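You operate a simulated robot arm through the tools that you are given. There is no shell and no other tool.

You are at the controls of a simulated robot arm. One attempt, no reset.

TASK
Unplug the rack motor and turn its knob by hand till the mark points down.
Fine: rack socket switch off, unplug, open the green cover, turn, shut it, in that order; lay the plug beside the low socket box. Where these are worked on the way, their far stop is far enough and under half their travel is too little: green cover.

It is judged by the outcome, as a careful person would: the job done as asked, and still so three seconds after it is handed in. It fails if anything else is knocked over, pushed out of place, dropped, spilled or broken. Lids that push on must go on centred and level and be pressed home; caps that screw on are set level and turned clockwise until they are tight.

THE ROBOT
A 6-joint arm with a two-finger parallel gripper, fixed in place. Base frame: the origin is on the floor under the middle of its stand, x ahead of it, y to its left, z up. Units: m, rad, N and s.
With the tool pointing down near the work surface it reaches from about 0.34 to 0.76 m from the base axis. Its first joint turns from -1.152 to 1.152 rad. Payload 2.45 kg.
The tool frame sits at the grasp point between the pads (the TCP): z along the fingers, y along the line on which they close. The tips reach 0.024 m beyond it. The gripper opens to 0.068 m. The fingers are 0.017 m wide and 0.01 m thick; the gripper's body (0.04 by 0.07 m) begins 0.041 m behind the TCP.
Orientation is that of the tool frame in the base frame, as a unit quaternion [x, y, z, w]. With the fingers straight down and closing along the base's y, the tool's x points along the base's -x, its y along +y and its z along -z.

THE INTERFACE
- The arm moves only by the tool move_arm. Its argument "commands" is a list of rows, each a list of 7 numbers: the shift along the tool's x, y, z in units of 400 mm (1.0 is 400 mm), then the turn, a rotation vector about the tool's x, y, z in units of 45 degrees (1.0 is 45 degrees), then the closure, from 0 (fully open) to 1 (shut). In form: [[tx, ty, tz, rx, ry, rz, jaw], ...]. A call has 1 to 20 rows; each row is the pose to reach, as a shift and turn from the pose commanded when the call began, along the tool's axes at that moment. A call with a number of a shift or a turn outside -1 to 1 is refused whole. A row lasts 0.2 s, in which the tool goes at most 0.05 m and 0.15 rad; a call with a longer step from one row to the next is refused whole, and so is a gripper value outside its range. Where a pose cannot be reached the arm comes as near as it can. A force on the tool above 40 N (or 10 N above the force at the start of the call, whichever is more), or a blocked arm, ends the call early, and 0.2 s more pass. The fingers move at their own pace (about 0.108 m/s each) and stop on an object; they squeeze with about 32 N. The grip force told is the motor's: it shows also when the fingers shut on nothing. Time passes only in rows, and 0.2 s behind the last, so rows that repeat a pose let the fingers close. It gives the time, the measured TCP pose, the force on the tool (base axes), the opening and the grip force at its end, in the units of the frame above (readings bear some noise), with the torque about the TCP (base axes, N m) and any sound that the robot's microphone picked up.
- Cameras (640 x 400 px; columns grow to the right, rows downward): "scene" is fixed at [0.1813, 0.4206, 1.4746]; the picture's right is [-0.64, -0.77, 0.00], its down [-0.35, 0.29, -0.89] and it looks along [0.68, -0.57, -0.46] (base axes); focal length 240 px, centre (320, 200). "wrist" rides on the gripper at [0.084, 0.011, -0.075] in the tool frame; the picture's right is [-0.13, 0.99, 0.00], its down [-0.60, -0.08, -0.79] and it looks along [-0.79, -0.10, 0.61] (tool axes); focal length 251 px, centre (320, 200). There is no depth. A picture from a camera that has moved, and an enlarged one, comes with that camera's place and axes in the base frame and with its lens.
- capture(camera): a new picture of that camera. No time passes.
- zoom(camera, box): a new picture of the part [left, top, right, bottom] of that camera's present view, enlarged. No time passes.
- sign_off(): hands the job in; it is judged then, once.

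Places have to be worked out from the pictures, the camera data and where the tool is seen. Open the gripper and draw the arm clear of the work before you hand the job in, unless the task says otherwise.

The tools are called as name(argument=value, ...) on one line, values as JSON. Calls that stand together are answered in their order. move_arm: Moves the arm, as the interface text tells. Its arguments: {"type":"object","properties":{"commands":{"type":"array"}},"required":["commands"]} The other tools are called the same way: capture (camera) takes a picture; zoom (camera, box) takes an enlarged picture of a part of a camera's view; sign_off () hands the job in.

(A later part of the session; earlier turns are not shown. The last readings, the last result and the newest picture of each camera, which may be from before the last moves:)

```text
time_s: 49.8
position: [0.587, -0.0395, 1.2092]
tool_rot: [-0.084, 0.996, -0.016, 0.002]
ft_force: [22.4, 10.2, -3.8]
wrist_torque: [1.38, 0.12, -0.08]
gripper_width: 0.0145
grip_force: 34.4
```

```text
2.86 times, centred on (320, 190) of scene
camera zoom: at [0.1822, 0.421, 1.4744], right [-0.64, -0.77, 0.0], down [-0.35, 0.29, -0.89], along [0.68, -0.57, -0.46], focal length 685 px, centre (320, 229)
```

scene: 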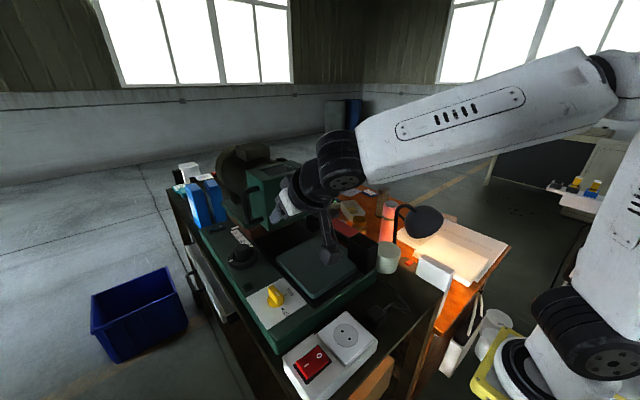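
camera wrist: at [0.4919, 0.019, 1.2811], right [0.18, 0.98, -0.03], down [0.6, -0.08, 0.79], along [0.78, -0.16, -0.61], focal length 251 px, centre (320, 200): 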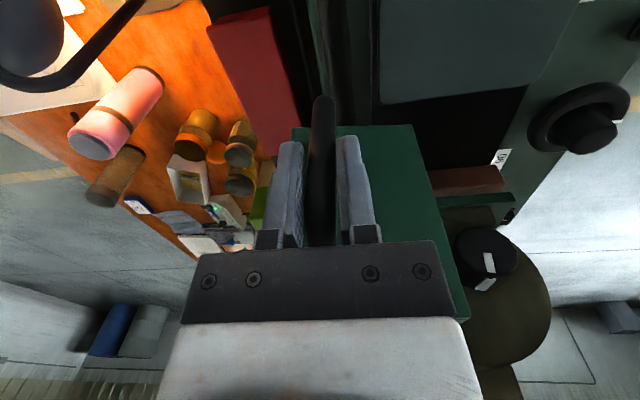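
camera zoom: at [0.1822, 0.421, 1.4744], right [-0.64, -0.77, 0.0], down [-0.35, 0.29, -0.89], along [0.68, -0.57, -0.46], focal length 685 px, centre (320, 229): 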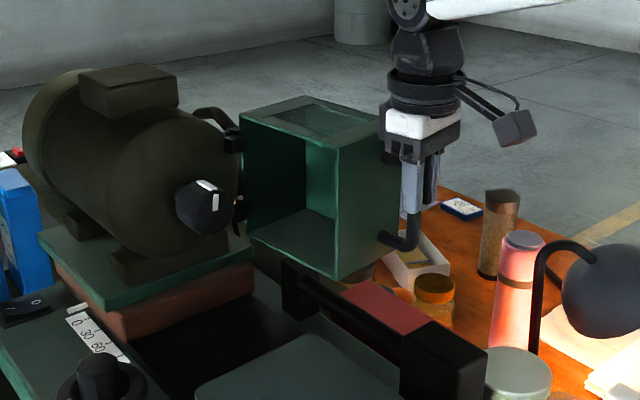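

About 90° open now with moderate inward force; I correct by ~3 mm and go a further 12° to see whether a stop appears.

move_arm(commands=[[-0.014, -0.024, 0, 0, 0, -0.067, 1], [-0.022, -0.05, 0, 0, 0, -0.133, 1], [-0.031, -0.075, 0, 0, 0, -0.2, 1], [-0.041, -0.1, 0, 0, 0, -0.267, 1]])

zoom(camera="scene", box=[240, 120, 400, 260])

```text
time_s: 50.5
position: [0.5933, -0.0514, 1.2092]
tool_rot: [-0.144, 0.99, -0.007, -0.01]
ft_force: [-9.3, 8.8, 4.7]
wrist_torque: [1.36, 0.31, -0.02]
gripper_width: 0.0145
grip_force: 34.1
stopped in row 3: the force on the tool passed its limit at 48 N (the readings are from after the stop); the commanded pose is now the measured one
```

```text
2.86 times, centred on (320, 190) of scene
camera zoom: at [0.1808, 0.4209, 1.4746], right [-0.64, -0.77, 0.0], down [-0.35, 0.29, -0.89], along [0.68, -0.57, -0.46], focal length 685 px, centre (320, 229)
```

zoom: 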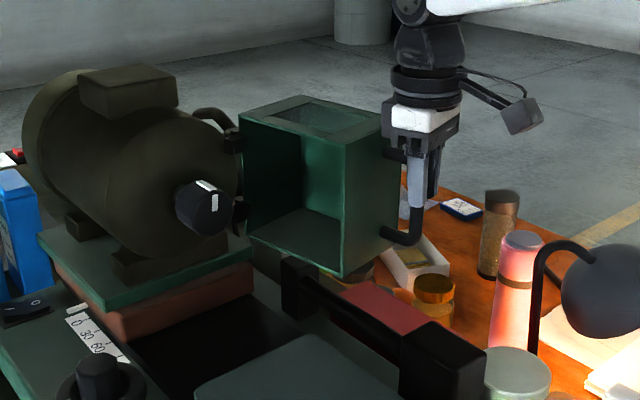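

The cover met firm resistance at about 94–95° — its far stop. I release the handle and rise straight up.

move_arm(commands=[[0, 0, 0, 0, 0, 0, 0.8], [0, 0, 0, 0, 0, 0, 0.5], [0, 0, 0, 0, 0, 0, 0.35], [0, 0, -0.03, 0, 0, 0, 0.35], [0, 0, -0.1, 0, 0, 0, 0.35], [0, 0, -0.2, 0, 0, 0, 0.35], [0, 0, -0.28, 0, 0, 0, 0.35]])

capture(camera="wrist")

zoom(camera="scene", box=[240, 120, 400, 260])

zoom(camera="scene", box=[260, 160, 320, 220])

```text
time_s: 52.1
position: [0.5966, -0.0542, 1.3212]
tool_rot: [-0.144, 0.989, -0.01, -0.009]
ft_force: [1.1, 0.5, -0.1]
wrist_torque: [-0.03, 0.01, 0.03]
gripper_width: 0.0441
grip_force: 0.2
```

```text
taken
camera wrist: at [0.5136, -0.0661, 1.3959], right [-0.16, 0.99, -0.02], down [0.61, 0.11, 0.78], along [0.77, 0.11, -0.62], focal length 251 px, centre (320, 200)
```

wrist: 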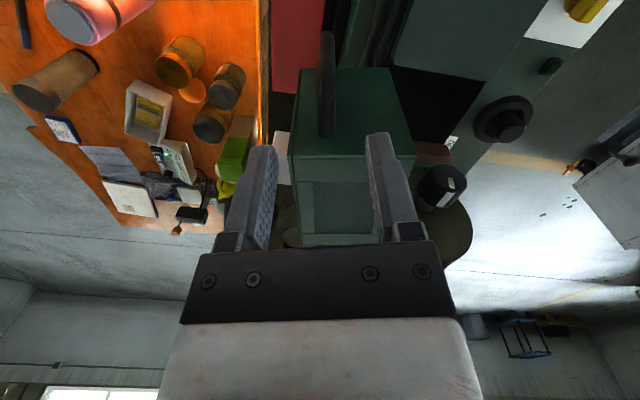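

```text
2.86 times, centred on (320, 190) of scene
camera zoom: at [0.1813, 0.4206, 1.4746], right [-0.64, -0.77, 0.0], down [-0.35, 0.29, -0.89], along [0.68, -0.57, -0.46], focal length 685 px, centre (320, 229)
```

zoom: 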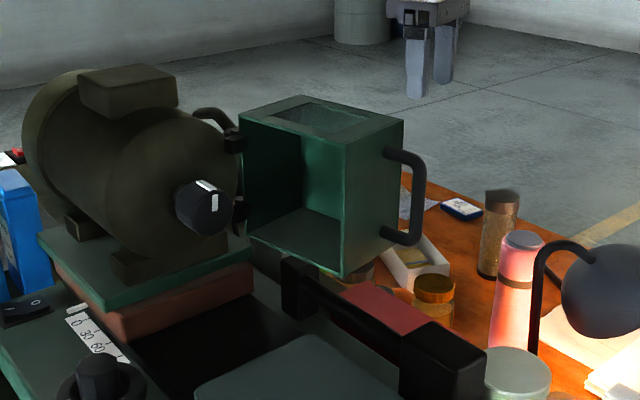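

```text
6.67 times, centred on (290, 190) of scene
camera zoom: at [0.1813, 0.4206, 1.4746], right [-0.64, -0.77, 0.0], down [-0.35, 0.29, -0.89], along [0.68, -0.57, -0.46], focal length 1599 px, centre (520, 267)
```

zoom: 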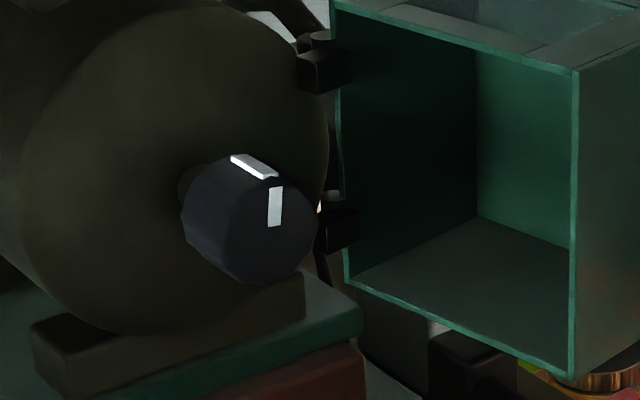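

The cover stays open at its stop. The knob is a fluted cylinder facing −x with its mark up. I zoom with the wrist camera to triangulate its axis.

zoom(camera="wrist", box=[400, 140, 490, 220])

```text
5.00 times, centred on (445, 180) of wrist
camera zoom: at [0.5136, -0.0661, 1.3959], right [-0.16, 0.99, -0.02], down [0.61, 0.11, 0.78], along [0.77, 0.11, -0.62], focal length 1257 px, centre (-305, 300)
```

zoom: 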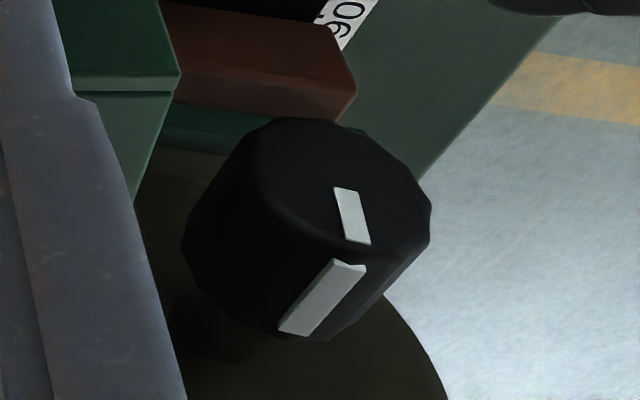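

Knob front-face centre triangulates to (0.706, 0.118, 1.183), radius ≈22 mm, length ≈29 mm. I plan to grip it with a vertical tool across ±y with the TCP on the knob's axis, then turn by tilting the tool about its own x axis. First I move over to y=0.118 at yaw 0 with the gripper open.

move_arm(commands=[[-0.02, 0.07, 0, 0, 0, 0.06, 0.2], [-0.045, 0.14, 0, 0, 0, 0.12, 0], [-0.07, 0.21, 0, 0, 0, 0.19, 0], [-0.09, 0.28, 0.01, 0, 0, 0.25, 0], [-0.11, 0.35, 0.02, 0, 0, 0.31, 0], [-0.132, 0.411, 0.043, 0, 0, 0.37, 0]])

capture(camera="wrist")

```text
time_s: 53.5
position: [0.602, 0.1199, 1.3005]
tool_rot: [0.002, 1.0, -0.01, -0.008]
ft_force: [-0.4, 0.3, 0.1]
wrist_torque: [0.0, -0.01, 0.02]
gripper_width: 0.0679
grip_force: 0.2
```

```text
taken
camera wrist: at [0.5183, 0.1324, 1.3745], right [0.13, 0.99, -0.02], down [0.62, -0.06, 0.79], along [0.78, -0.12, -0.62], focal length 251 px, centre (320, 200)
```

wrist: 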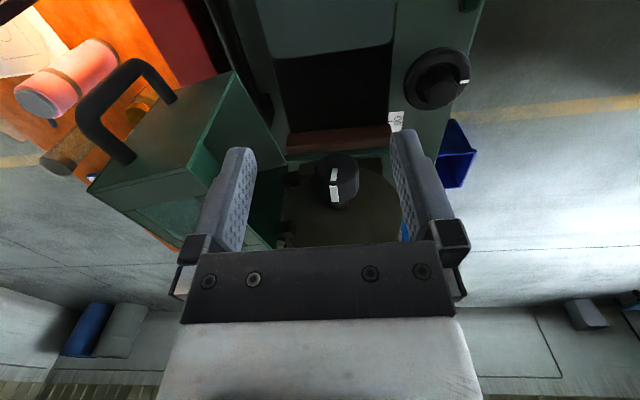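

The knob sits between the fingers in view. I zoom to check its centre from this viewpoint.

zoom(camera="wrist", box=[290, 130, 390, 230])

zoom(camera="scene", box=[240, 130, 380, 250])

```text
4.00 times, centred on (340, 180) of wrist
camera zoom: at [0.5183, 0.1324, 1.3745], right [0.13, 0.99, -0.02], down [0.62, -0.06, 0.79], along [0.78, -0.12, -0.62], focal length 1006 px, centre (240, 280)
```

zoom: 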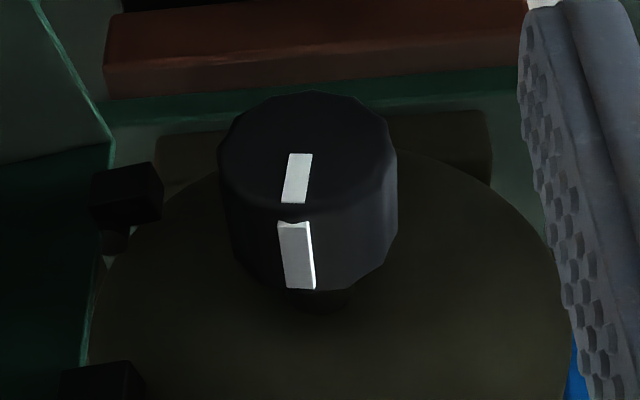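

```text
3.33 times, centred on (310, 190) of scene
camera zoom: at [0.1813, 0.4207, 1.4746], right [-0.64, -0.77, 0.0], down [-0.35, 0.29, -0.89], along [0.68, -0.57, -0.46], focal length 800 px, centre (353, 233)
```

zoom: 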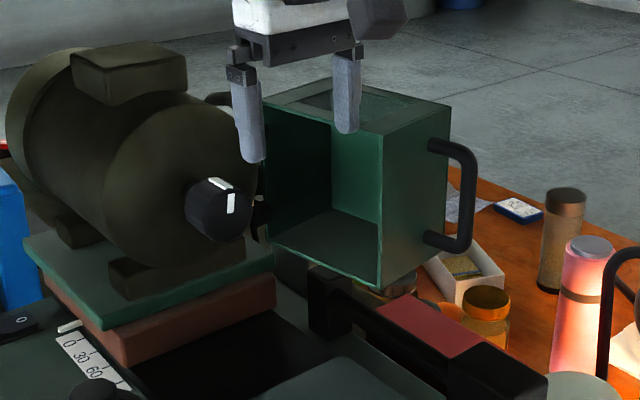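

From this view the centre is (0.706, 0.1206, 1.1825), consistent; the mark leans about 7° from straight up toward −y. I lower to the knob's height at x≈0.61 (clear of the open cover).

move_arm(commands=[[0, 0, 0.1, -0.01, -0.01, 0, 0], [0, 0, 0.2, -0.02, -0.02, 0, 0], [0, 0, 0.26, -0.0255, -0.02, 0, 0], [0, 0, 0.294, -0.0255, -0.02, 0, 0]])

capture(camera="wrist")

```text
time_s: 54.5
position: [0.599, 0.1174, 1.1827]
tool_rot: [0.0, 1.0, -0.001, 0.001]
ft_force: [0.5, -0.2, -0.3]
wrist_torque: [0.0, -0.03, 0.04]
gripper_width: 0.068
grip_force: 0.1
```

```text
taken
camera wrist: at [0.5149, 0.1283, 1.2553], right [0.13, 0.99, 0.0], down [0.6, -0.08, 0.79], along [0.79, -0.1, -0.61], focal length 251 px, centre (320, 200)
```

wrist: 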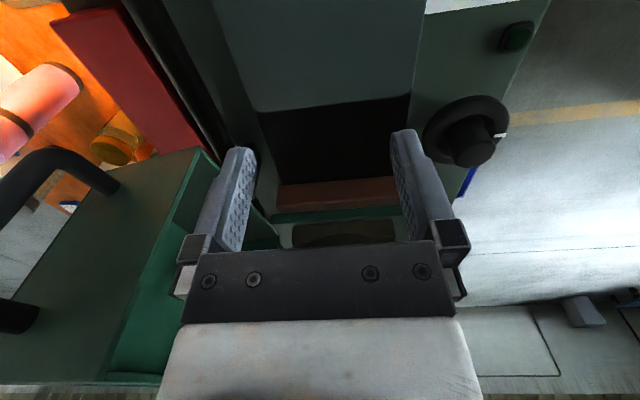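

Aligned and upright at knob height. I move forward in +x so the open fingers pass on both sides of the knob.

move_arm(commands=[[-0.08, 0.005, 0, 0, 0, 0, 0], [-0.16, 0.005, 0, 0, 0, 0, 0], [-0.22, 0.005, 0, 0, 0, 0, 0], [-0.26, 0.005, 0, 0, 0, 0, 0], [-0.2875, 0.005, 0, 0, 0, 0, 0]])

capture(camera="wrist")

zoom(camera="scene", box=[230, 130, 370, 250])

```text
time_s: 55.7
position: [0.7148, 0.1192, 1.1825]
tool_rot: [0.002, 1.0, -0.001, 0.001]
ft_force: [-0.2, -0.1, -0.3]
wrist_torque: [-0.02, 0.0, -0.02]
gripper_width: 0.0682
grip_force: 0.0
```

```text
taken
camera wrist: at [0.6304, 0.1304, 1.255], right [0.13, 0.99, 0.0], down [0.6, -0.08, 0.79], along [0.79, -0.1, -0.61], focal length 251 px, centre (320, 200)
```

wrist: 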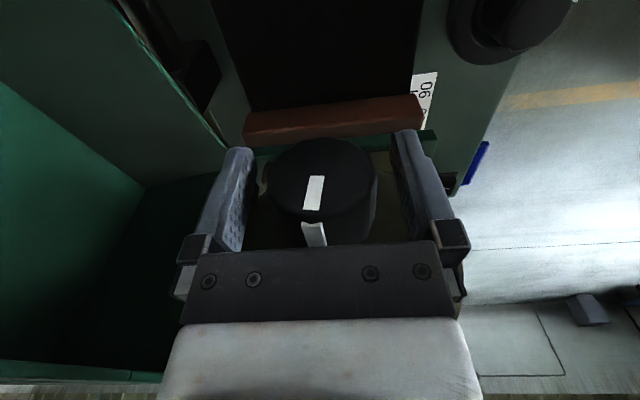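

```text
3.33 times, centred on (300, 190) of scene
camera zoom: at [0.1813, 0.4206, 1.4746], right [-0.64, -0.77, 0.0], down [-0.35, 0.29, -0.89], along [0.68, -0.57, -0.46], focal length 800 px, centre (387, 233)
```

zoom: 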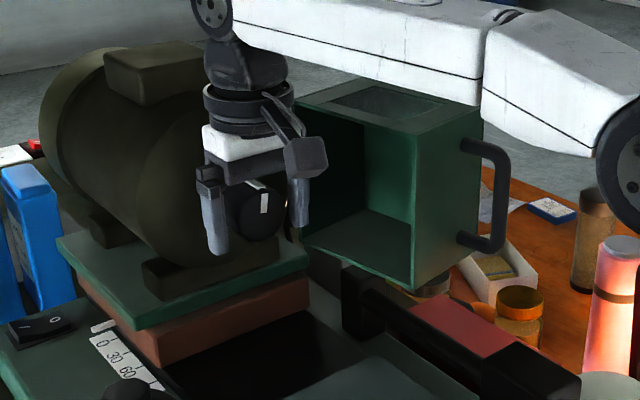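

The knob is between the open fingers, axis within ~2 mm of the TCP. With the gripper still open I tilt 45° toward +y (about the knob axis) to set up the first turning stroke.

move_arm(commands=[[0, 0.005, 0, 0.15, 0, 0, 0], [0, 0.005, 0, 0.3, 0, 0, 0], [0, 0.005, 0, 0.45, 0, 0, 0], [0, 0.005, 0, 0.6, 0, 0, 0], [0, 0.005, 0, 0.75, 0, 0, 0], [0, 0.005, 0, 0.9, 0, 0, 0], [0, 0.005, 0, 1.0, 0, 0, 0]])

capture(camera="wrist")

zoom(camera="scene", box=[230, 130, 370, 250])

```text
time_s: 57.3
position: [0.7018, 0.1253, 1.186]
tool_rot: [0.003, 0.923, -0.384, -0.004]
ft_force: [0.1, 0.6, -0.8]
wrist_torque: [-0.03, 0.01, 0.03]
gripper_width: 0.0679
grip_force: 0.0
out of reach, approached as far as the arm can: row 5, 6, 7
```

```text
taken
camera wrist: at [0.6177, 0.1857, 1.2299], right [0.13, 0.7, -0.7], down [0.61, 0.5, 0.61], along [0.78, -0.51, -0.36], focal length 251 px, centre (320, 200)
```

wrist: 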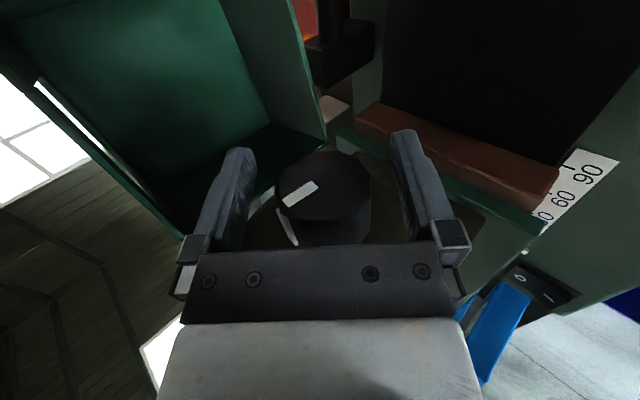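

```text
3.33 times, centred on (300, 190) of scene
camera zoom: at [0.1813, 0.4207, 1.4746], right [-0.64, -0.77, 0.0], down [-0.35, 0.29, -0.89], along [0.68, -0.57, -0.46], focal length 800 px, centre (387, 233)
```

zoom: 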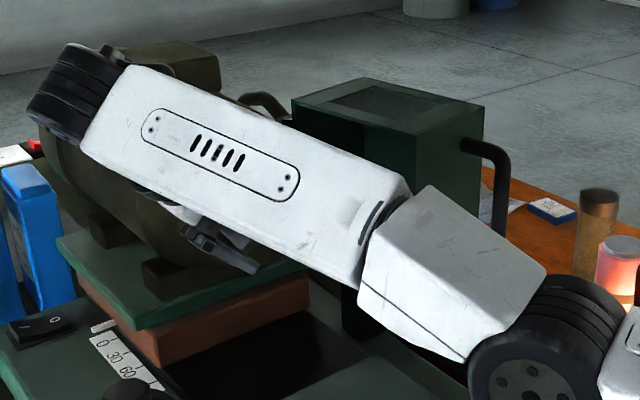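

Forty-five degrees toward +y overstretches the arm (TCP fell 13 mm short), so I'll use strokes between about +22° and −22° instead. I rotate back 22.5° and re-centre on the knob axis.

move_arm(commands=[[0, 0, 0, -0.125, 0, 0, 0], [0, 0, 0, -0.25, 0, 0, 0], [-0.01, 0, 0.004, -0.375, 0, 0, 0], [-0.02, -0.001, 0.008, -0.5, 0, 0, 0], [-0.032, -0.0015, 0.012, -0.5, 0, 0, 0], [-0.032, -0.0015, 0.012, -0.5, 0, 0, 0]])

capture(camera="wrist")

zoom(camera="scene", box=[230, 130, 370, 250])

```text
time_s: 58.7
position: [0.7166, 0.121, 1.1853]
tool_rot: [0.001, 0.981, -0.195, 0.001]
ft_force: [-0.3, 0.0, 0.4]
wrist_torque: [0.0, -0.01, -0.01]
gripper_width: 0.0679
grip_force: 0.0
out of reach, approached as far as the arm can: row 1, 2, 3, 4
```

```text
taken
camera wrist: at [0.6311, 0.1591, 1.2468], right [0.13, 0.92, -0.38], down [0.6, 0.23, 0.76], along [0.79, -0.33, -0.52], focal length 251 px, centre (320, 200)
```

wrist: 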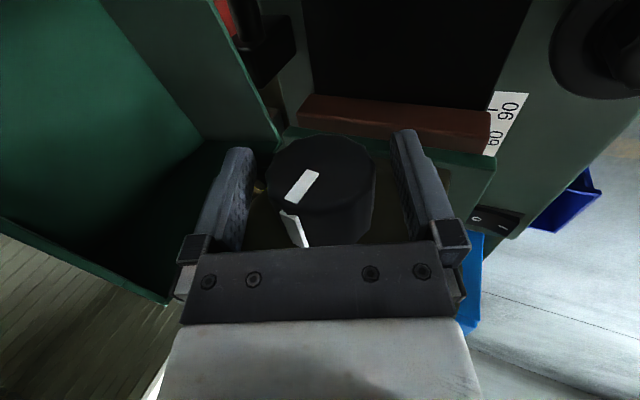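

```text
3.33 times, centred on (300, 190) of scene
camera zoom: at [0.1813, 0.4206, 1.4746], right [-0.64, -0.77, 0.0], down [-0.35, 0.29, -0.89], along [0.68, -0.57, -0.46], focal length 800 px, centre (387, 233)
```

zoom: 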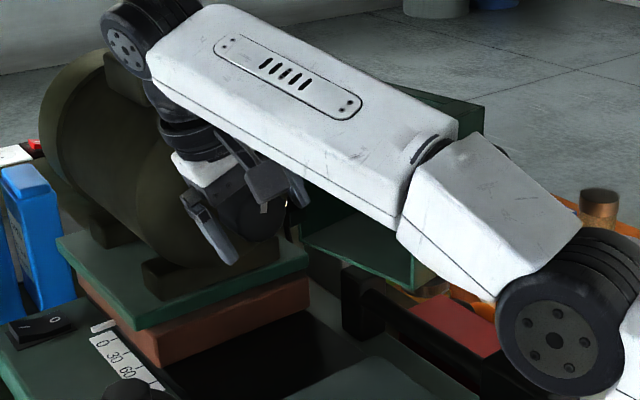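

Now at +22.5° with the knob centred between the fingers. I close on the knob.

move_arm(commands=[[0, 0, 0, 0, 0, 0, 0.3], [0, 0, 0, 0, 0, 0, 0.6], [0, 0, 0, 0, 0, 0, 1], [0, 0, 0, 0, 0, 0, 1]])

capture(camera="wrist")

```text
time_s: 59.7
position: [0.7166, 0.121, 1.1841]
tool_rot: [0.0, 0.981, -0.196, 0.0]
ft_force: [-0.5, 1.6, -1.2]
wrist_torque: [-0.01, -0.09, 0.08]
gripper_width: 0.0465
grip_force: 45.2
```

```text
taken
camera wrist: at [0.631, 0.1594, 1.2467], right [0.13, 0.92, -0.38], down [0.6, 0.23, 0.76], along [0.79, -0.33, -0.52], focal length 251 px, centre (320, 200)
```

wrist: 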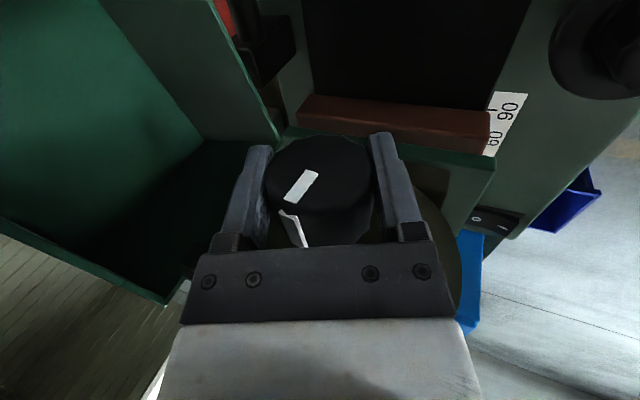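

The knob is gripped squarely (46.5 mm, almost no side force). I turn it 45° by tilting the tool toward −y.

move_arm(commands=[[0, 0, 0, -0.12, 0, 0, 1], [0, 0, 0, -0.25, 0, 0, 1], [0, 0, 0, -0.38, 0, 0, 1], [0, 0, 0, -0.5, 0, 0, 1], [0, 0, 0, -0.63, 0, 0, 1], [0, 0, 0, -0.75, 0, 0, 1], [0, 0, 0, -0.88, 0, 0, 1], [0, 0, 0, -1.0, 0, 0, 1]])

capture(camera="wrist")

zoom(camera="scene", box=[230, 130, 370, 250])

```text
time_s: 60.5
position: [0.7258, 0.1224, 1.1917]
tool_rot: [0.001, 0.998, -0.059, 0.009]
ft_force: [1.0, -0.4, 2.1]
wrist_torque: [-0.02, -0.34, 0.29]
gripper_width: 0.0466
grip_force: 44.8
out of reach, approached as far as the arm can: row 2, 3
stopped in row 4: the force on the tool passed its limit at 81 N (the readings are from after the stop); the commanded pose is now the measured one
```

```text
taken
camera wrist: at [0.6399, 0.1407, 1.2617], right [0.13, 0.98, -0.11], down [0.59, 0.02, 0.81], along [0.8, -0.17, -0.58], focal length 251 px, centre (320, 200)
```

wrist: 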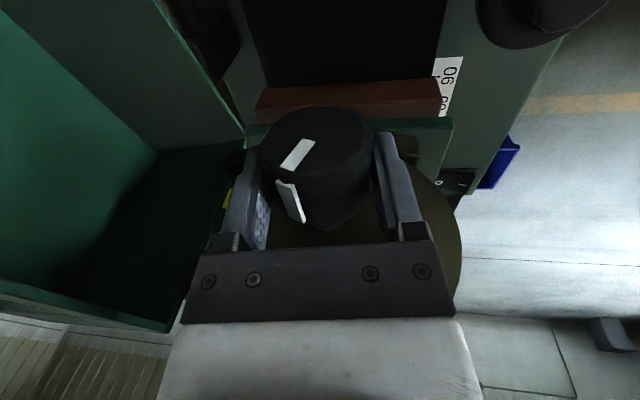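

```text
3.33 times, centred on (300, 190) of scene
camera zoom: at [0.1813, 0.4206, 1.4746], right [-0.64, -0.77, 0.0], down [-0.35, 0.29, -0.89], along [0.68, -0.57, -0.46], focal length 800 px, centre (387, 233)
```

zoom: 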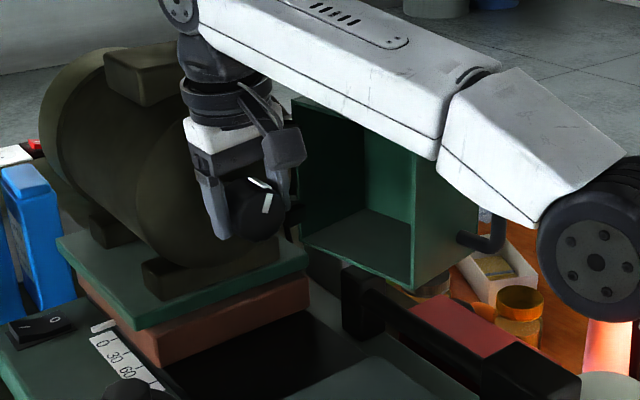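

The arm was near full stretch there, and the motion hit a force limit after turning the knob about 16°. I'll release, back off, and use a tool leaned ~28° toward +x, which needs far less reach.

move_arm(commands=[[0, 0, 0, 0, 0, 0, 0.7], [0, 0, 0, 0, 0, 0, 0.3], [0, 0, 0, 0, 0, 0, 0], [0, 0, 0, 0, 0, 0, 0]])

capture(camera="wrist")

```text
time_s: 61.5
position: [0.7254, 0.1215, 1.1915]
tool_rot: [0.001, 0.998, -0.059, 0.007]
ft_force: [-0.8, -0.1, 0.3]
wrist_torque: [0.0, 0.01, -0.02]
gripper_width: 0.068
grip_force: 0.0
```

```text
taken
camera wrist: at [0.6399, 0.1407, 1.2613], right [0.13, 0.98, -0.11], down [0.59, 0.01, 0.81], along [0.79, -0.17, -0.58], focal length 251 px, centre (320, 200)
```

wrist: 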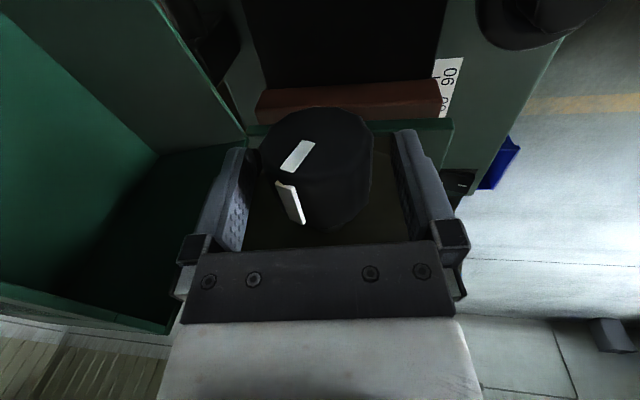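

The mark has moved toward −y with the knob and stays. I back out in −x and lean the tool 28° with zero side tilt.

move_arm(commands=[[0.09, 0, 0, 0, 0, 0, 0], [0.18, 0, 0, -0.05, 0, 0, 0], [0.26, 0, 0.01, -0.1, -0.12, 0, 0], [0.26, 0, 0.02, -0.15, -0.26, 0, 0], [0.26, 0, 0.02, -0.15, -0.4, 0, 0], [0.26, 0, 0.02, -0.15, -0.54, 0, 0], [0.26, 0, 0.02, -0.15, -0.62, 0, 0]])

capture(camera="wrist")

zoom(camera="scene", box=[230, 130, 370, 250])

```text
time_s: 63.1
position: [0.6214, 0.1219, 1.1818]
tool_rot: [-0.013, 0.969, 0.001, 0.248]
ft_force: [0.4, 0.3, 0.1]
wrist_torque: [-0.02, -0.03, 0.0]
gripper_width: 0.0682
grip_force: 0.0
```

```text
taken
camera wrist: at [0.5114, 0.1288, 1.2056], right [0.09, 0.99, 0.06], down [0.15, -0.07, 0.99], along [0.98, -0.08, -0.15], focal length 251 px, centre (320, 200)
```

wrist: 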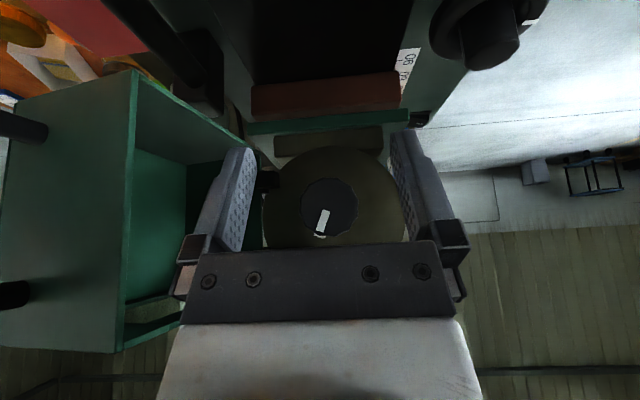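

```text
3.33 times, centred on (300, 190) of scene
camera zoom: at [0.1813, 0.4206, 1.4746], right [-0.64, -0.77, 0.0], down [-0.35, 0.29, -0.89], along [0.68, -0.57, -0.46], focal length 800 px, centre (387, 233)
```

zoom: 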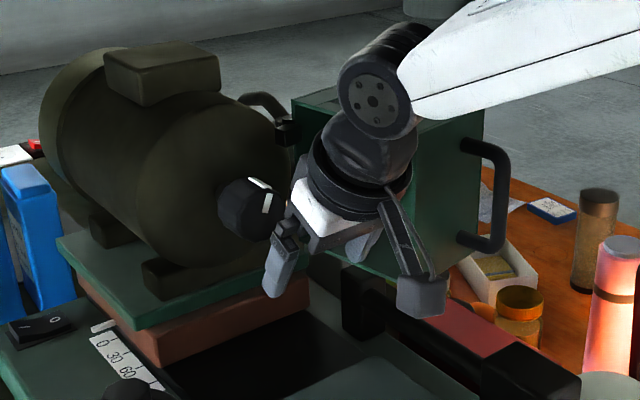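

This view faces the knob almost head-on. I zoom to measure the mark angle and axis position.

zoom(camera="wrist", box=[290, 165, 370, 245])

```text
5.00 times, centred on (330, 205) of wrist
camera zoom: at [0.5114, 0.1288, 1.2056], right [0.09, 0.99, 0.06], down [0.15, -0.07, 0.99], along [0.98, -0.08, -0.15], focal length 1257 px, centre (270, 175)
```

zoom: 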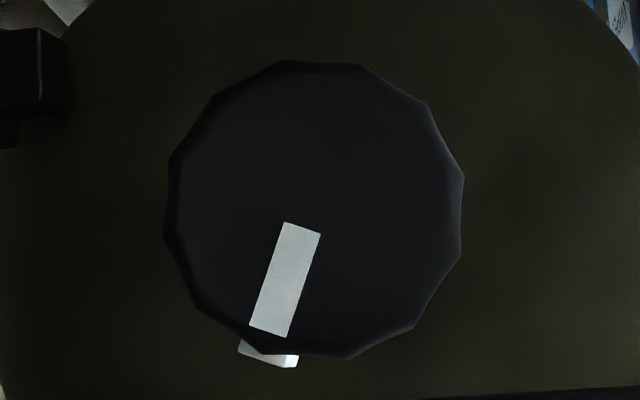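

From this head-on view: knob axis at y≈0.120, z≈1.182, radius 23 mm; the mark is 21° past up toward −y, so about 159° remain in the same sense. I move in along +x with the leaned tool and open fingers.

move_arm(commands=[[-0.055, -0.003, 0.03, 0, 0, 0, 0], [-0.11, -0.006, 0.06, 0, 0, 0, 0], [-0.165, -0.009, 0.09, 0, 0, 0, 0], [-0.2077, -0.011, 0.1137, 0, 0, 0, 0], [-0.2077, -0.011, 0.1137, 0, 0, 0, 0]])

capture(camera="wrist")

```text
time_s: 64.3
position: [0.716, 0.1168, 1.1821]
tool_rot: [-0.013, 0.969, 0.001, 0.248]
ft_force: [0.5, -0.5, 0.4]
wrist_torque: [0.02, 0.02, 0.01]
gripper_width: 0.0677
grip_force: 0.1
```

```text
taken
camera wrist: at [0.6051, 0.1256, 1.2049], right [0.09, 0.99, 0.06], down [0.15, -0.07, 0.99], along [0.98, -0.08, -0.16], focal length 251 px, centre (320, 200)
```

wrist: 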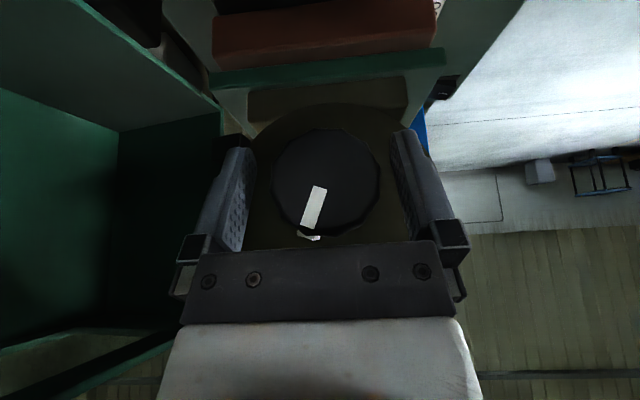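

The knob is nicely between the fingers. I shift 2.5 mm in +y and, still open, rotate about the knob axis by −50° (gripper body toward +y).

move_arm(commands=[[0, 0.006, 0, 0.1394, 0.004, -0.0763, 0], [0, 0.006, 0, 0.2787, 0.008, -0.1526, 0], [0, 0.006, 0, 0.4181, 0.012, -0.2289, 0], [0, 0.006, 0, 0.5575, 0.016, -0.3051, 0], [0, 0.006, 0, 0.6969, 0.02, -0.3814, 0], [0, 0.006, 0, 0.8362, 0.0245, -0.4577, 0], [0, 0.006, 0, 0.9756, 0.0286, -0.534, 0]])

capture(camera="wrist")

zoom(camera="scene", box=[230, 130, 370, 250])

```text
time_s: 66.0
position: [0.716, 0.1217, 1.1828]
tool_rot: [-0.116, 0.877, -0.411, 0.22]
ft_force: [1.1, 0.4, 0.3]
wrist_torque: [-0.01, 0.0, 0.0]
gripper_width: 0.068
grip_force: 0.0
```

```text
taken
camera wrist: at [0.6058, 0.145, 1.19], right [0.09, 0.68, -0.73], down [0.15, 0.71, 0.69], along [0.98, -0.17, -0.04], focal length 251 px, centre (320, 200)
```

wrist: 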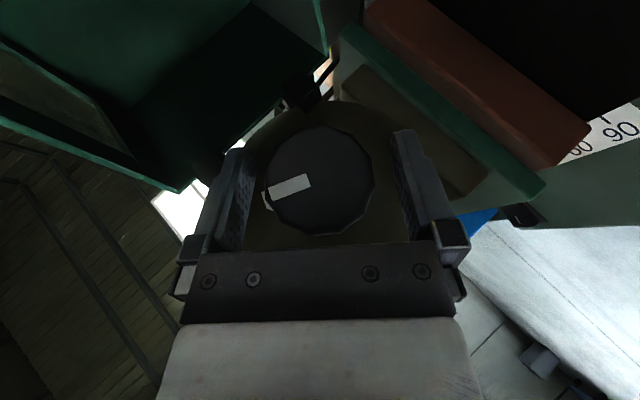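

```text
3.33 times, centred on (300, 190) of scene
camera zoom: at [0.1813, 0.4207, 1.4746], right [-0.64, -0.77, 0.0], down [-0.35, 0.29, -0.89], along [0.68, -0.57, -0.46], focal length 800 px, centre (387, 233)
```

zoom: 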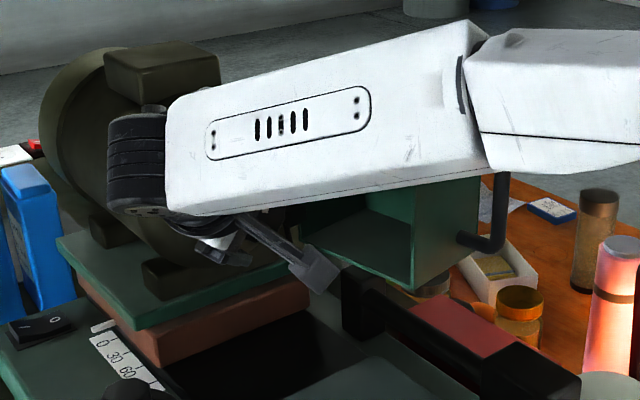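

Position and centring are good at +50°. I close on the knob and turn it +50° about its axis.

move_arm(commands=[[0, 0, 0, 0, 0, 0, 0.3], [0, 0, 0, 0, 0, 0, 0.6], [0, 0, 0, 0, 0, 0, 1], [0, 0, 0, 0, 0, 0, 1], [0, 0, 0, -0.122, -0.0036, 0.0668, 1], [0, 0, 0, -0.2439, -0.0072, 0.1335, 1], [0, 0, 0, -0.3659, -0.0107, 0.2003, 1], [0, 0, 0, -0.4878, -0.0143, 0.267, 1], [0, 0, 0, -0.6098, -0.0179, 0.3338, 1], [0, 0, 0, -0.7317, -0.0215, 0.4005, 1], [0, 0, 0, -0.8537, -0.025, 0.4673, 1], [0, 0, 0, -0.9756, -0.0286, 0.534, 1]])

capture(camera="wrist")

```text
time_s: 68.5
position: [0.7164, 0.1195, 1.1829]
tool_rot: [-0.013, 0.968, 0.002, 0.249]
ft_force: [-4.2, -11.8, 13.8]
wrist_torque: [-0.05, 0.7, -1.02]
gripper_width: 0.0473
grip_force: 45.1
```

```text
taken
camera wrist: at [0.6058, 0.1277, 1.2058], right [0.09, 0.99, 0.06], down [0.15, -0.07, 0.99], along [0.98, -0.08, -0.15], focal length 251 px, centre (320, 200)
```

wrist: 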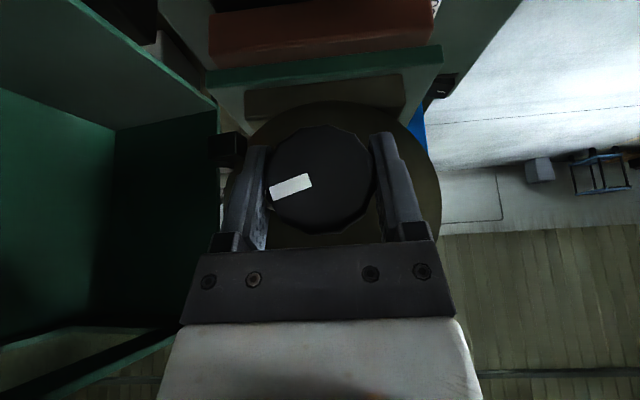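

The stroke worked: the mark now points to −y (about 71° past up). I repeat in one call: open, rotate back 50°, close, turn 50° again.

move_arm(commands=[[0, 0, 0, 0, 0, 0, 0.5], [0, 0, 0, 0, 0, 0, 0], [0, 0, 0, 0, 0, 0, 0], [0, 0, 0, 0.1626, 0.0048, -0.089, 0], [0, 0, 0, 0.3252, 0.0095, -0.178, 0], [0, 0, 0, 0.4878, 0.0143, -0.267, 0], [0, 0, 0, 0.6504, 0.0191, -0.356, 0], [0, 0, 0, 0.813, 0.0238, -0.445, 0], [0, 0, 0, 0.9756, 0.0286, -0.534, 0], [0, 0, 0, 0.9756, 0.0286, -0.534, 0.3], [0, 0, 0, 0.9756, 0.0286, -0.534, 0.6], [0, 0, 0, 0.9756, 0.0286, -0.534, 1], [0, 0, 0, 0.9756, 0.0286, -0.534, 1], [0, 0, 0, 0.813, 0.0238, -0.445, 1], [0, 0, 0, 0.6504, 0.0191, -0.356, 1], [0, 0, 0, 0.4878, 0.0143, -0.267, 1], [0, 0, 0, 0.3252, 0.0095, -0.178, 1], [0, 0, 0, 0.1626, 0.0048, -0.089, 1], [0, 0, 0, 0, 0, 0, 1]])

capture(camera="wrist")

```text
time_s: 72.5
position: [0.7163, 0.12, 1.1825]
tool_rot: [-0.014, 0.968, 0.002, 0.25]
ft_force: [2.8, -12.9, 12.4]
wrist_torque: [-0.05, 0.35, -0.4]
gripper_width: 0.047
grip_force: 44.8
```

```text
taken
camera wrist: at [0.6058, 0.1276, 1.2064], right [0.09, 0.99, 0.06], down [0.15, -0.07, 0.99], along [0.99, -0.08, -0.15], focal length 251 px, centre (320, 200)
```

wrist: 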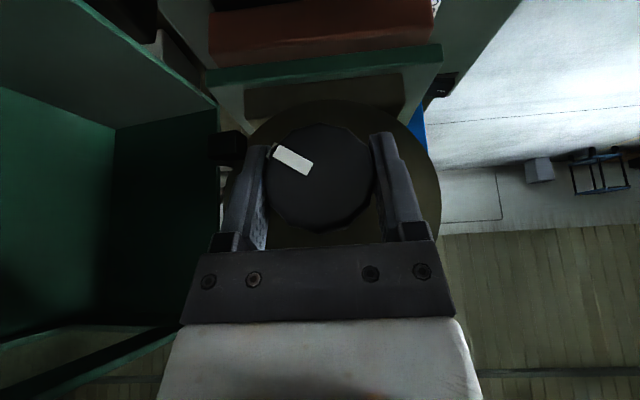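

The mark is now ~120° round, pointing low toward −y. One more 50° stroke the same way.

move_arm(commands=[[0, 0, 0, 0, 0, 0, 0.5], [0, 0, 0, 0, 0, 0, 0], [0, 0, 0, 0, 0, 0, 0], [0, 0, 0, 0.1626, 0.0048, -0.089, 0], [0, 0, 0, 0.3252, 0.0095, -0.178, 0], [0, 0, 0, 0.4878, 0.0143, -0.267, 0], [0, 0, 0, 0.6504, 0.0191, -0.356, 0], [0, 0, 0, 0.813, 0.0238, -0.445, 0], [0, 0, 0, 0.9756, 0.0286, -0.534, 0], [0, 0, 0, 0.9756, 0.0286, -0.534, 0.3], [0, 0, 0, 0.9756, 0.0286, -0.534, 0.6], [0, 0, 0, 0.9756, 0.0286, -0.534, 1], [0, 0, 0, 0.9756, 0.0286, -0.534, 1], [0, 0, 0, 0.813, 0.0238, -0.445, 1], [0, 0, 0, 0.6504, 0.0191, -0.356, 1], [0, 0, 0, 0.4878, 0.0143, -0.267, 1], [0, 0, 0, 0.3252, 0.0095, -0.178, 1], [0, 0, 0, 0.1626, 0.0048, -0.089, 1], [0, 0, 0, 0, 0, 0, 1]])

capture(camera="wrist")

zoom(camera="wrist", box=[260, 110, 390, 240])

```text
time_s: 76.5
position: [0.7176, 0.1195, 1.1825]
tool_rot: [-0.012, 0.968, 0.001, 0.249]
ft_force: [-2.4, -12.7, 12.2]
wrist_torque: [-0.06, -0.76, -0.94]
gripper_width: 0.0469
grip_force: 45.6
```

```text
taken
camera wrist: at [0.6061, 0.1277, 1.2059], right [0.09, 0.99, 0.06], down [0.15, -0.07, 0.99], along [0.99, -0.08, -0.15], focal length 251 px, centre (320, 200)
```

wrist: 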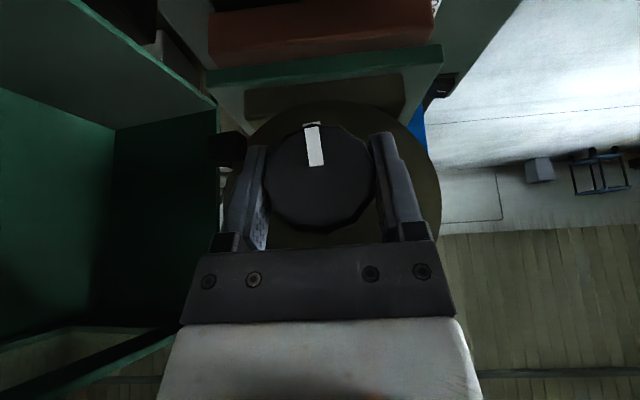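

```text
3.08 times, centred on (325, 175) of wrist
camera zoom: at [0.6061, 0.1277, 1.2059], right [0.09, 0.99, 0.06], down [0.15, -0.07, 0.99], along [0.99, -0.08, -0.15], focal length 774 px, centre (305, 277)
```

zoom: 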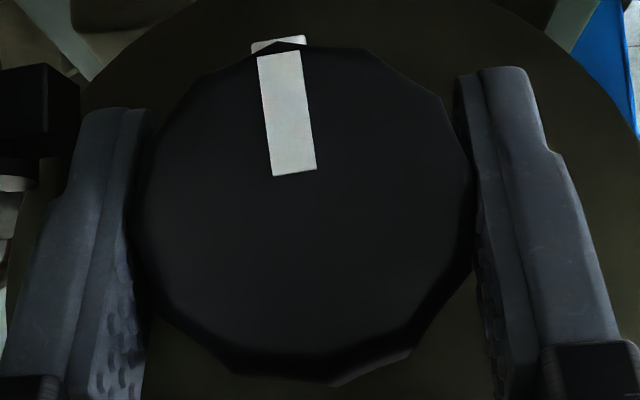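

The mark is within about 4° of straight down (176° round). I turn it 4° more in the same sense and look again.

move_arm(commands=[[0, 0, 0, -0.044, -0.0013, 0.024, 1], [0, 0, 0, -0.085, -0.0025, 0.0465, 1], [0, 0, 0, -0.085, -0.0025, 0.0465, 1]])

zoom(camera="wrist", box=[260, 110, 390, 240])

```text
time_s: 77.3
position: [0.7164, 0.1192, 1.1833]
tool_rot: [-0.004, 0.968, 0.038, 0.249]
ft_force: [-0.2, -18.1, 13.6]
wrist_torque: [0.04, -0.81, -0.57]
gripper_width: 0.0469
grip_force: 44.8
```

```text
3.08 times, centred on (325, 175) of wrist
camera zoom: at [0.6061, 0.1257, 1.2065], right [0.09, 0.99, 0.13], down [0.15, -0.14, 0.98], along [0.99, -0.07, -0.16], focal length 774 px, centre (305, 277)
```

zoom: 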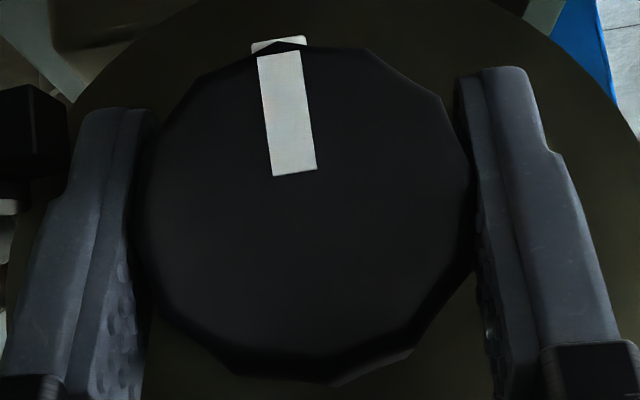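

Computed from this view the mark is now within half a degree of straight down. I open the fingers and retreat along −x to verify.

move_arm(commands=[[0, 0, 0, 0, 0, 0, 0.6], [0, 0, 0, 0, 0, 0, 0.3], [0, 0, 0, 0, 0, 0, 0], [0, 0, 0, 0, 0, 0, 0], [0.055, 0, -0.03, 0, 0, 0, 0], [0.11, 0, -0.06, 0, 0, 0, 0], [0.165, 0, -0.09, 0, 0, 0, 0], [0.22, 0.005, -0.12, 0, 0, 0, 0]])

capture(camera="wrist")

zoom(camera="wrist", box=[280, 150, 380, 250])

zoom(camera="scene", box=[230, 130, 370, 250])

```text
time_s: 79.2
position: [0.6134, 0.1206, 1.1812]
tool_rot: [-0.005, 0.968, 0.039, 0.247]
ft_force: [-0.7, 0.5, -0.3]
wrist_torque: [0.04, 0.0, -0.01]
gripper_width: 0.0681
grip_force: 0.0
```

```text
taken
camera wrist: at [0.5027, 0.126, 1.2047], right [0.09, 0.99, 0.13], down [0.15, -0.14, 0.98], along [0.98, -0.07, -0.16], focal length 251 px, centre (320, 200)
```

wrist: 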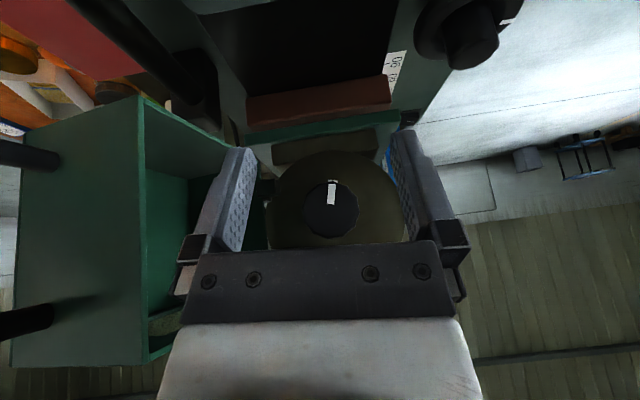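

```text
4.00 times, centred on (330, 200) of wrist
camera zoom: at [0.5027, 0.126, 1.2047], right [0.09, 0.99, 0.13], down [0.15, -0.14, 0.98], along [0.98, -0.07, -0.16], focal length 1006 px, centre (280, 200)
```

zoom: 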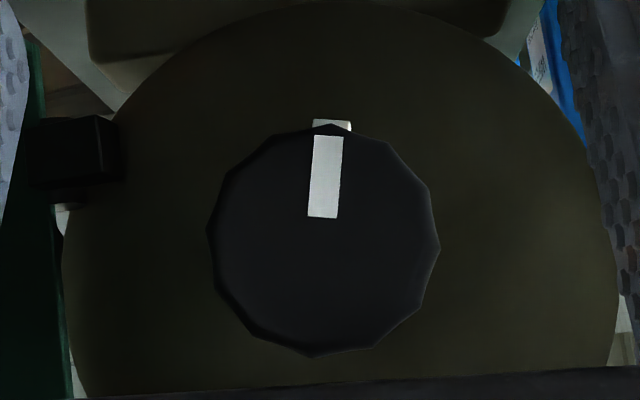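

```text
3.33 times, centred on (300, 190) of scene
camera zoom: at [0.1813, 0.4206, 1.4746], right [-0.64, -0.77, 0.0], down [-0.35, 0.29, -0.89], along [0.68, -0.57, -0.46], focal length 800 px, centre (387, 233)
```

zoom: 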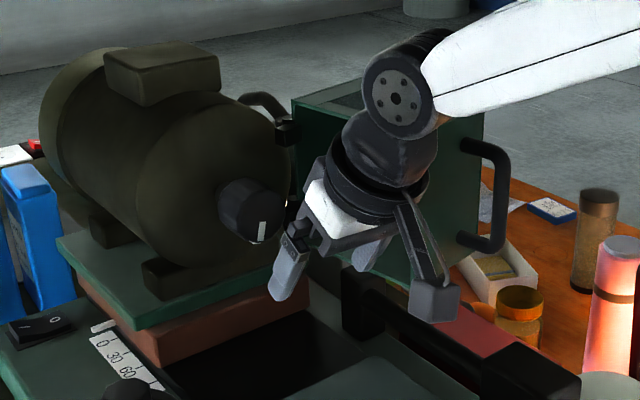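

The released knob now shows about 12° past straight down (toward +y) — it was dragged by sideways preload when the fingers opened. I re-enter, better centred, to bring it back 12° and will null the side force before opening.

move_arm(commands=[[-0.06, -0.003, 0.032, 0, 0, 0, 0], [-0.12, -0.006, 0.065, 0, 0, 0, 0], [-0.18, -0.009, 0.097, 0, 0, 0, 0], [-0.2264, -0.0122, 0.1226, 0, 0, 0, 0], [-0.2264, -0.0122, 0.1226, 0, 0, 0, 0.3], [-0.2264, -0.0122, 0.1226, 0, 0, 0, 0.6], [-0.2264, -0.0122, 0.1226, 0, 0, 0, 1], [-0.2264, -0.0122, 0.1226, 0, 0, 0, 1]])

zoom(camera="wrist", box=[260, 110, 390, 240])

```text
time_s: 81.0
position: [0.718, 0.1201, 1.1808]
tool_rot: [-0.004, 0.968, 0.038, 0.247]
ft_force: [5.1, 13.9, 2.9]
wrist_torque: [0.0, 1.29, -0.37]
gripper_width: 0.047
grip_force: 44.9
```

```text
3.08 times, centred on (325, 175) of wrist
camera zoom: at [0.6078, 0.1256, 1.2051], right [0.09, 0.99, 0.13], down [0.15, -0.15, 0.98], along [0.98, -0.06, -0.16], focal length 774 px, centre (305, 277)
```

zoom: 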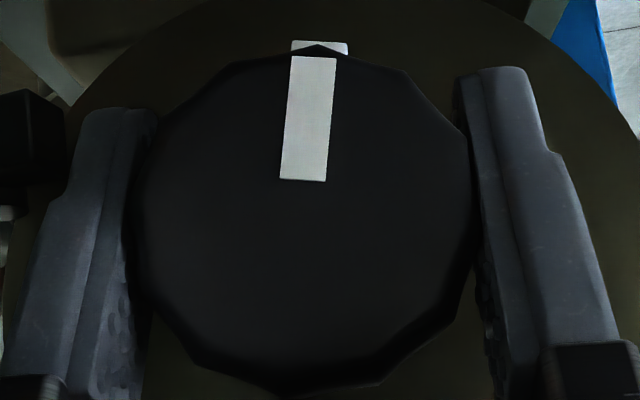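

Gripped again; the push of +14 N in y shows I'm 2.5 mm off toward −y, so I shift to centre and turn back 12.3°.

move_arm(commands=[[0, 0.00625, 0, 0, 0, 0, 1], [0, 0.00625, 0, 0.08, 0.0025, -0.0443, 1], [0, 0.00625, 0, 0.16, 0.005, -0.0885, 1], [0, 0.00625, 0, 0.24, 0.0074, -0.132, 1], [0, 0.00625, 0, 0.24, 0.0074, -0.132, 1]])

zoom(camera="wrist", box=[260, 110, 390, 240])

```text
time_s: 82.2
position: [0.7191, 0.1193, 1.1809]
tool_rot: [-0.029, 0.967, -0.068, 0.244]
ft_force: [-14.5, -6.3, -4.6]
wrist_torque: [-0.02, -0.99, -0.71]
gripper_width: 0.0466
grip_force: 45.2
```

```text
3.08 times, centred on (325, 175) of wrist
camera zoom: at [0.6081, 0.1312, 1.2037], right [0.09, 0.99, -0.08], down [0.15, 0.07, 0.99], along [0.98, -0.1, -0.15], focal length 774 px, centre (305, 277)
```

zoom: 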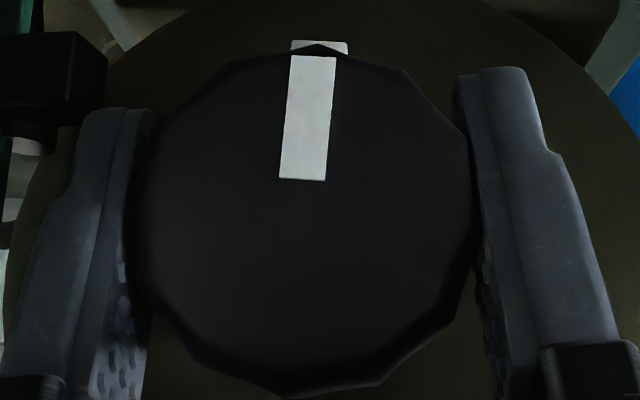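

The mark is within 0.3° of straight down. I shift slightly to null the residual side and axial forces before opening.

move_arm(commands=[[0.004, -0.0012, -0.0005, 0, 0, 0, 1], [0.0069, -0.0023, -0.001, 0, 0, 0, 1], [0.0069, -0.0023, -0.001, 0, 0, 0, 1]])

```text
time_s: 83.0
position: [0.7186, 0.1192, 1.182]
tool_rot: [-0.031, 0.966, -0.067, 0.249]
ft_force: [19.1, -3.2, -6.5]
wrist_torque: [0.0, -0.48, -0.78]
gripper_width: 0.0466
grip_force: 44.9
```

move_arm(commands=[[-0.0018, -0.0007, 0.004, 0, 0, 0, 1], [-0.0018, -0.0007, 0.004, 0, 0, 0, 1]])

```text
time_s: 83.5
position: [0.7175, 0.1198, 1.1805]
tool_rot: [-0.031, 0.966, -0.066, 0.248]
ft_force: [14.4, 0.5, -1.7]
wrist_torque: [0.01, -1.27, -0.44]
gripper_width: 0.0469
grip_force: 45.1
```

Side forces are now near zero (0.5, −1.7 N). I open and back out to check the mark.

move_arm(commands=[[0, 0, 0, 0, 0, 0, 0.6], [0, 0, 0, 0, 0, 0, 0.3], [0, 0, 0, 0, 0, 0, 0], [0, 0, 0, 0, 0, 0, 0], [0.055, 0, -0.03, 0, 0, 0, 0], [0.11, 0, -0.06, 0, 0, 0, 0], [0.165, 0, -0.09, 0, 0, 0, 0], [0.22, 0, -0.12, 0, 0, 0, 0]])

zoom(camera="wrist", box=[280, 150, 380, 250])

capture(camera="wrist")

```text
time_s: 85.3
position: [0.6167, 0.1177, 1.1818]
tool_rot: [-0.031, 0.966, -0.067, 0.246]
ft_force: [0.5, 0.5, -0.1]
wrist_torque: [0.02, 0.0, 0.02]
gripper_width: 0.0681
grip_force: 0.0
```

```text
4.00 times, centred on (330, 200) of wrist
camera zoom: at [0.5062, 0.1282, 1.204], right [0.09, 0.99, -0.08], down [0.15, 0.07, 0.99], along [0.98, -0.1, -0.14], focal length 1006 px, centre (280, 200)
```

zoom: 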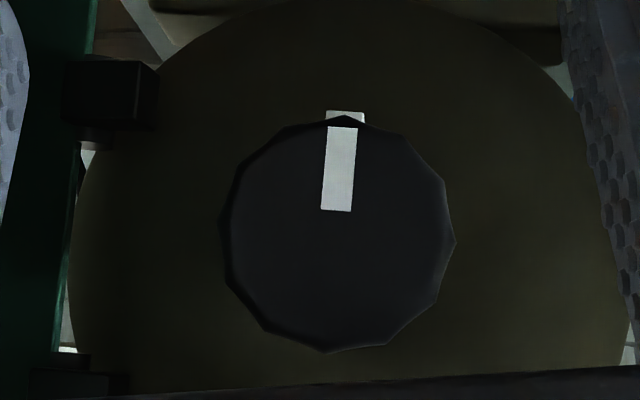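

```text
taken
camera wrist: at [0.5062, 0.1282, 1.204], right [0.09, 0.99, -0.08], down [0.15, 0.07, 0.99], along [0.98, -0.1, -0.14], focal length 251 px, centre (320, 200)
```

wrist: 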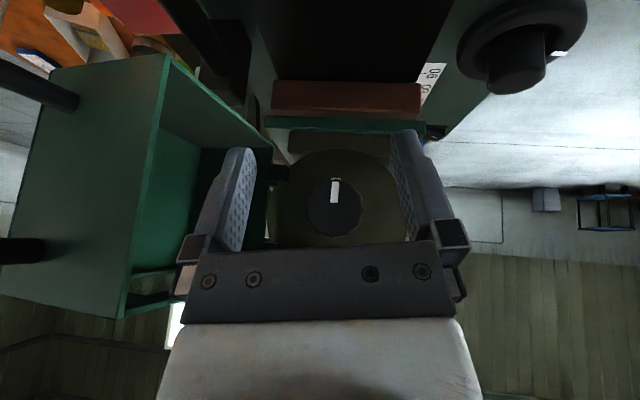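

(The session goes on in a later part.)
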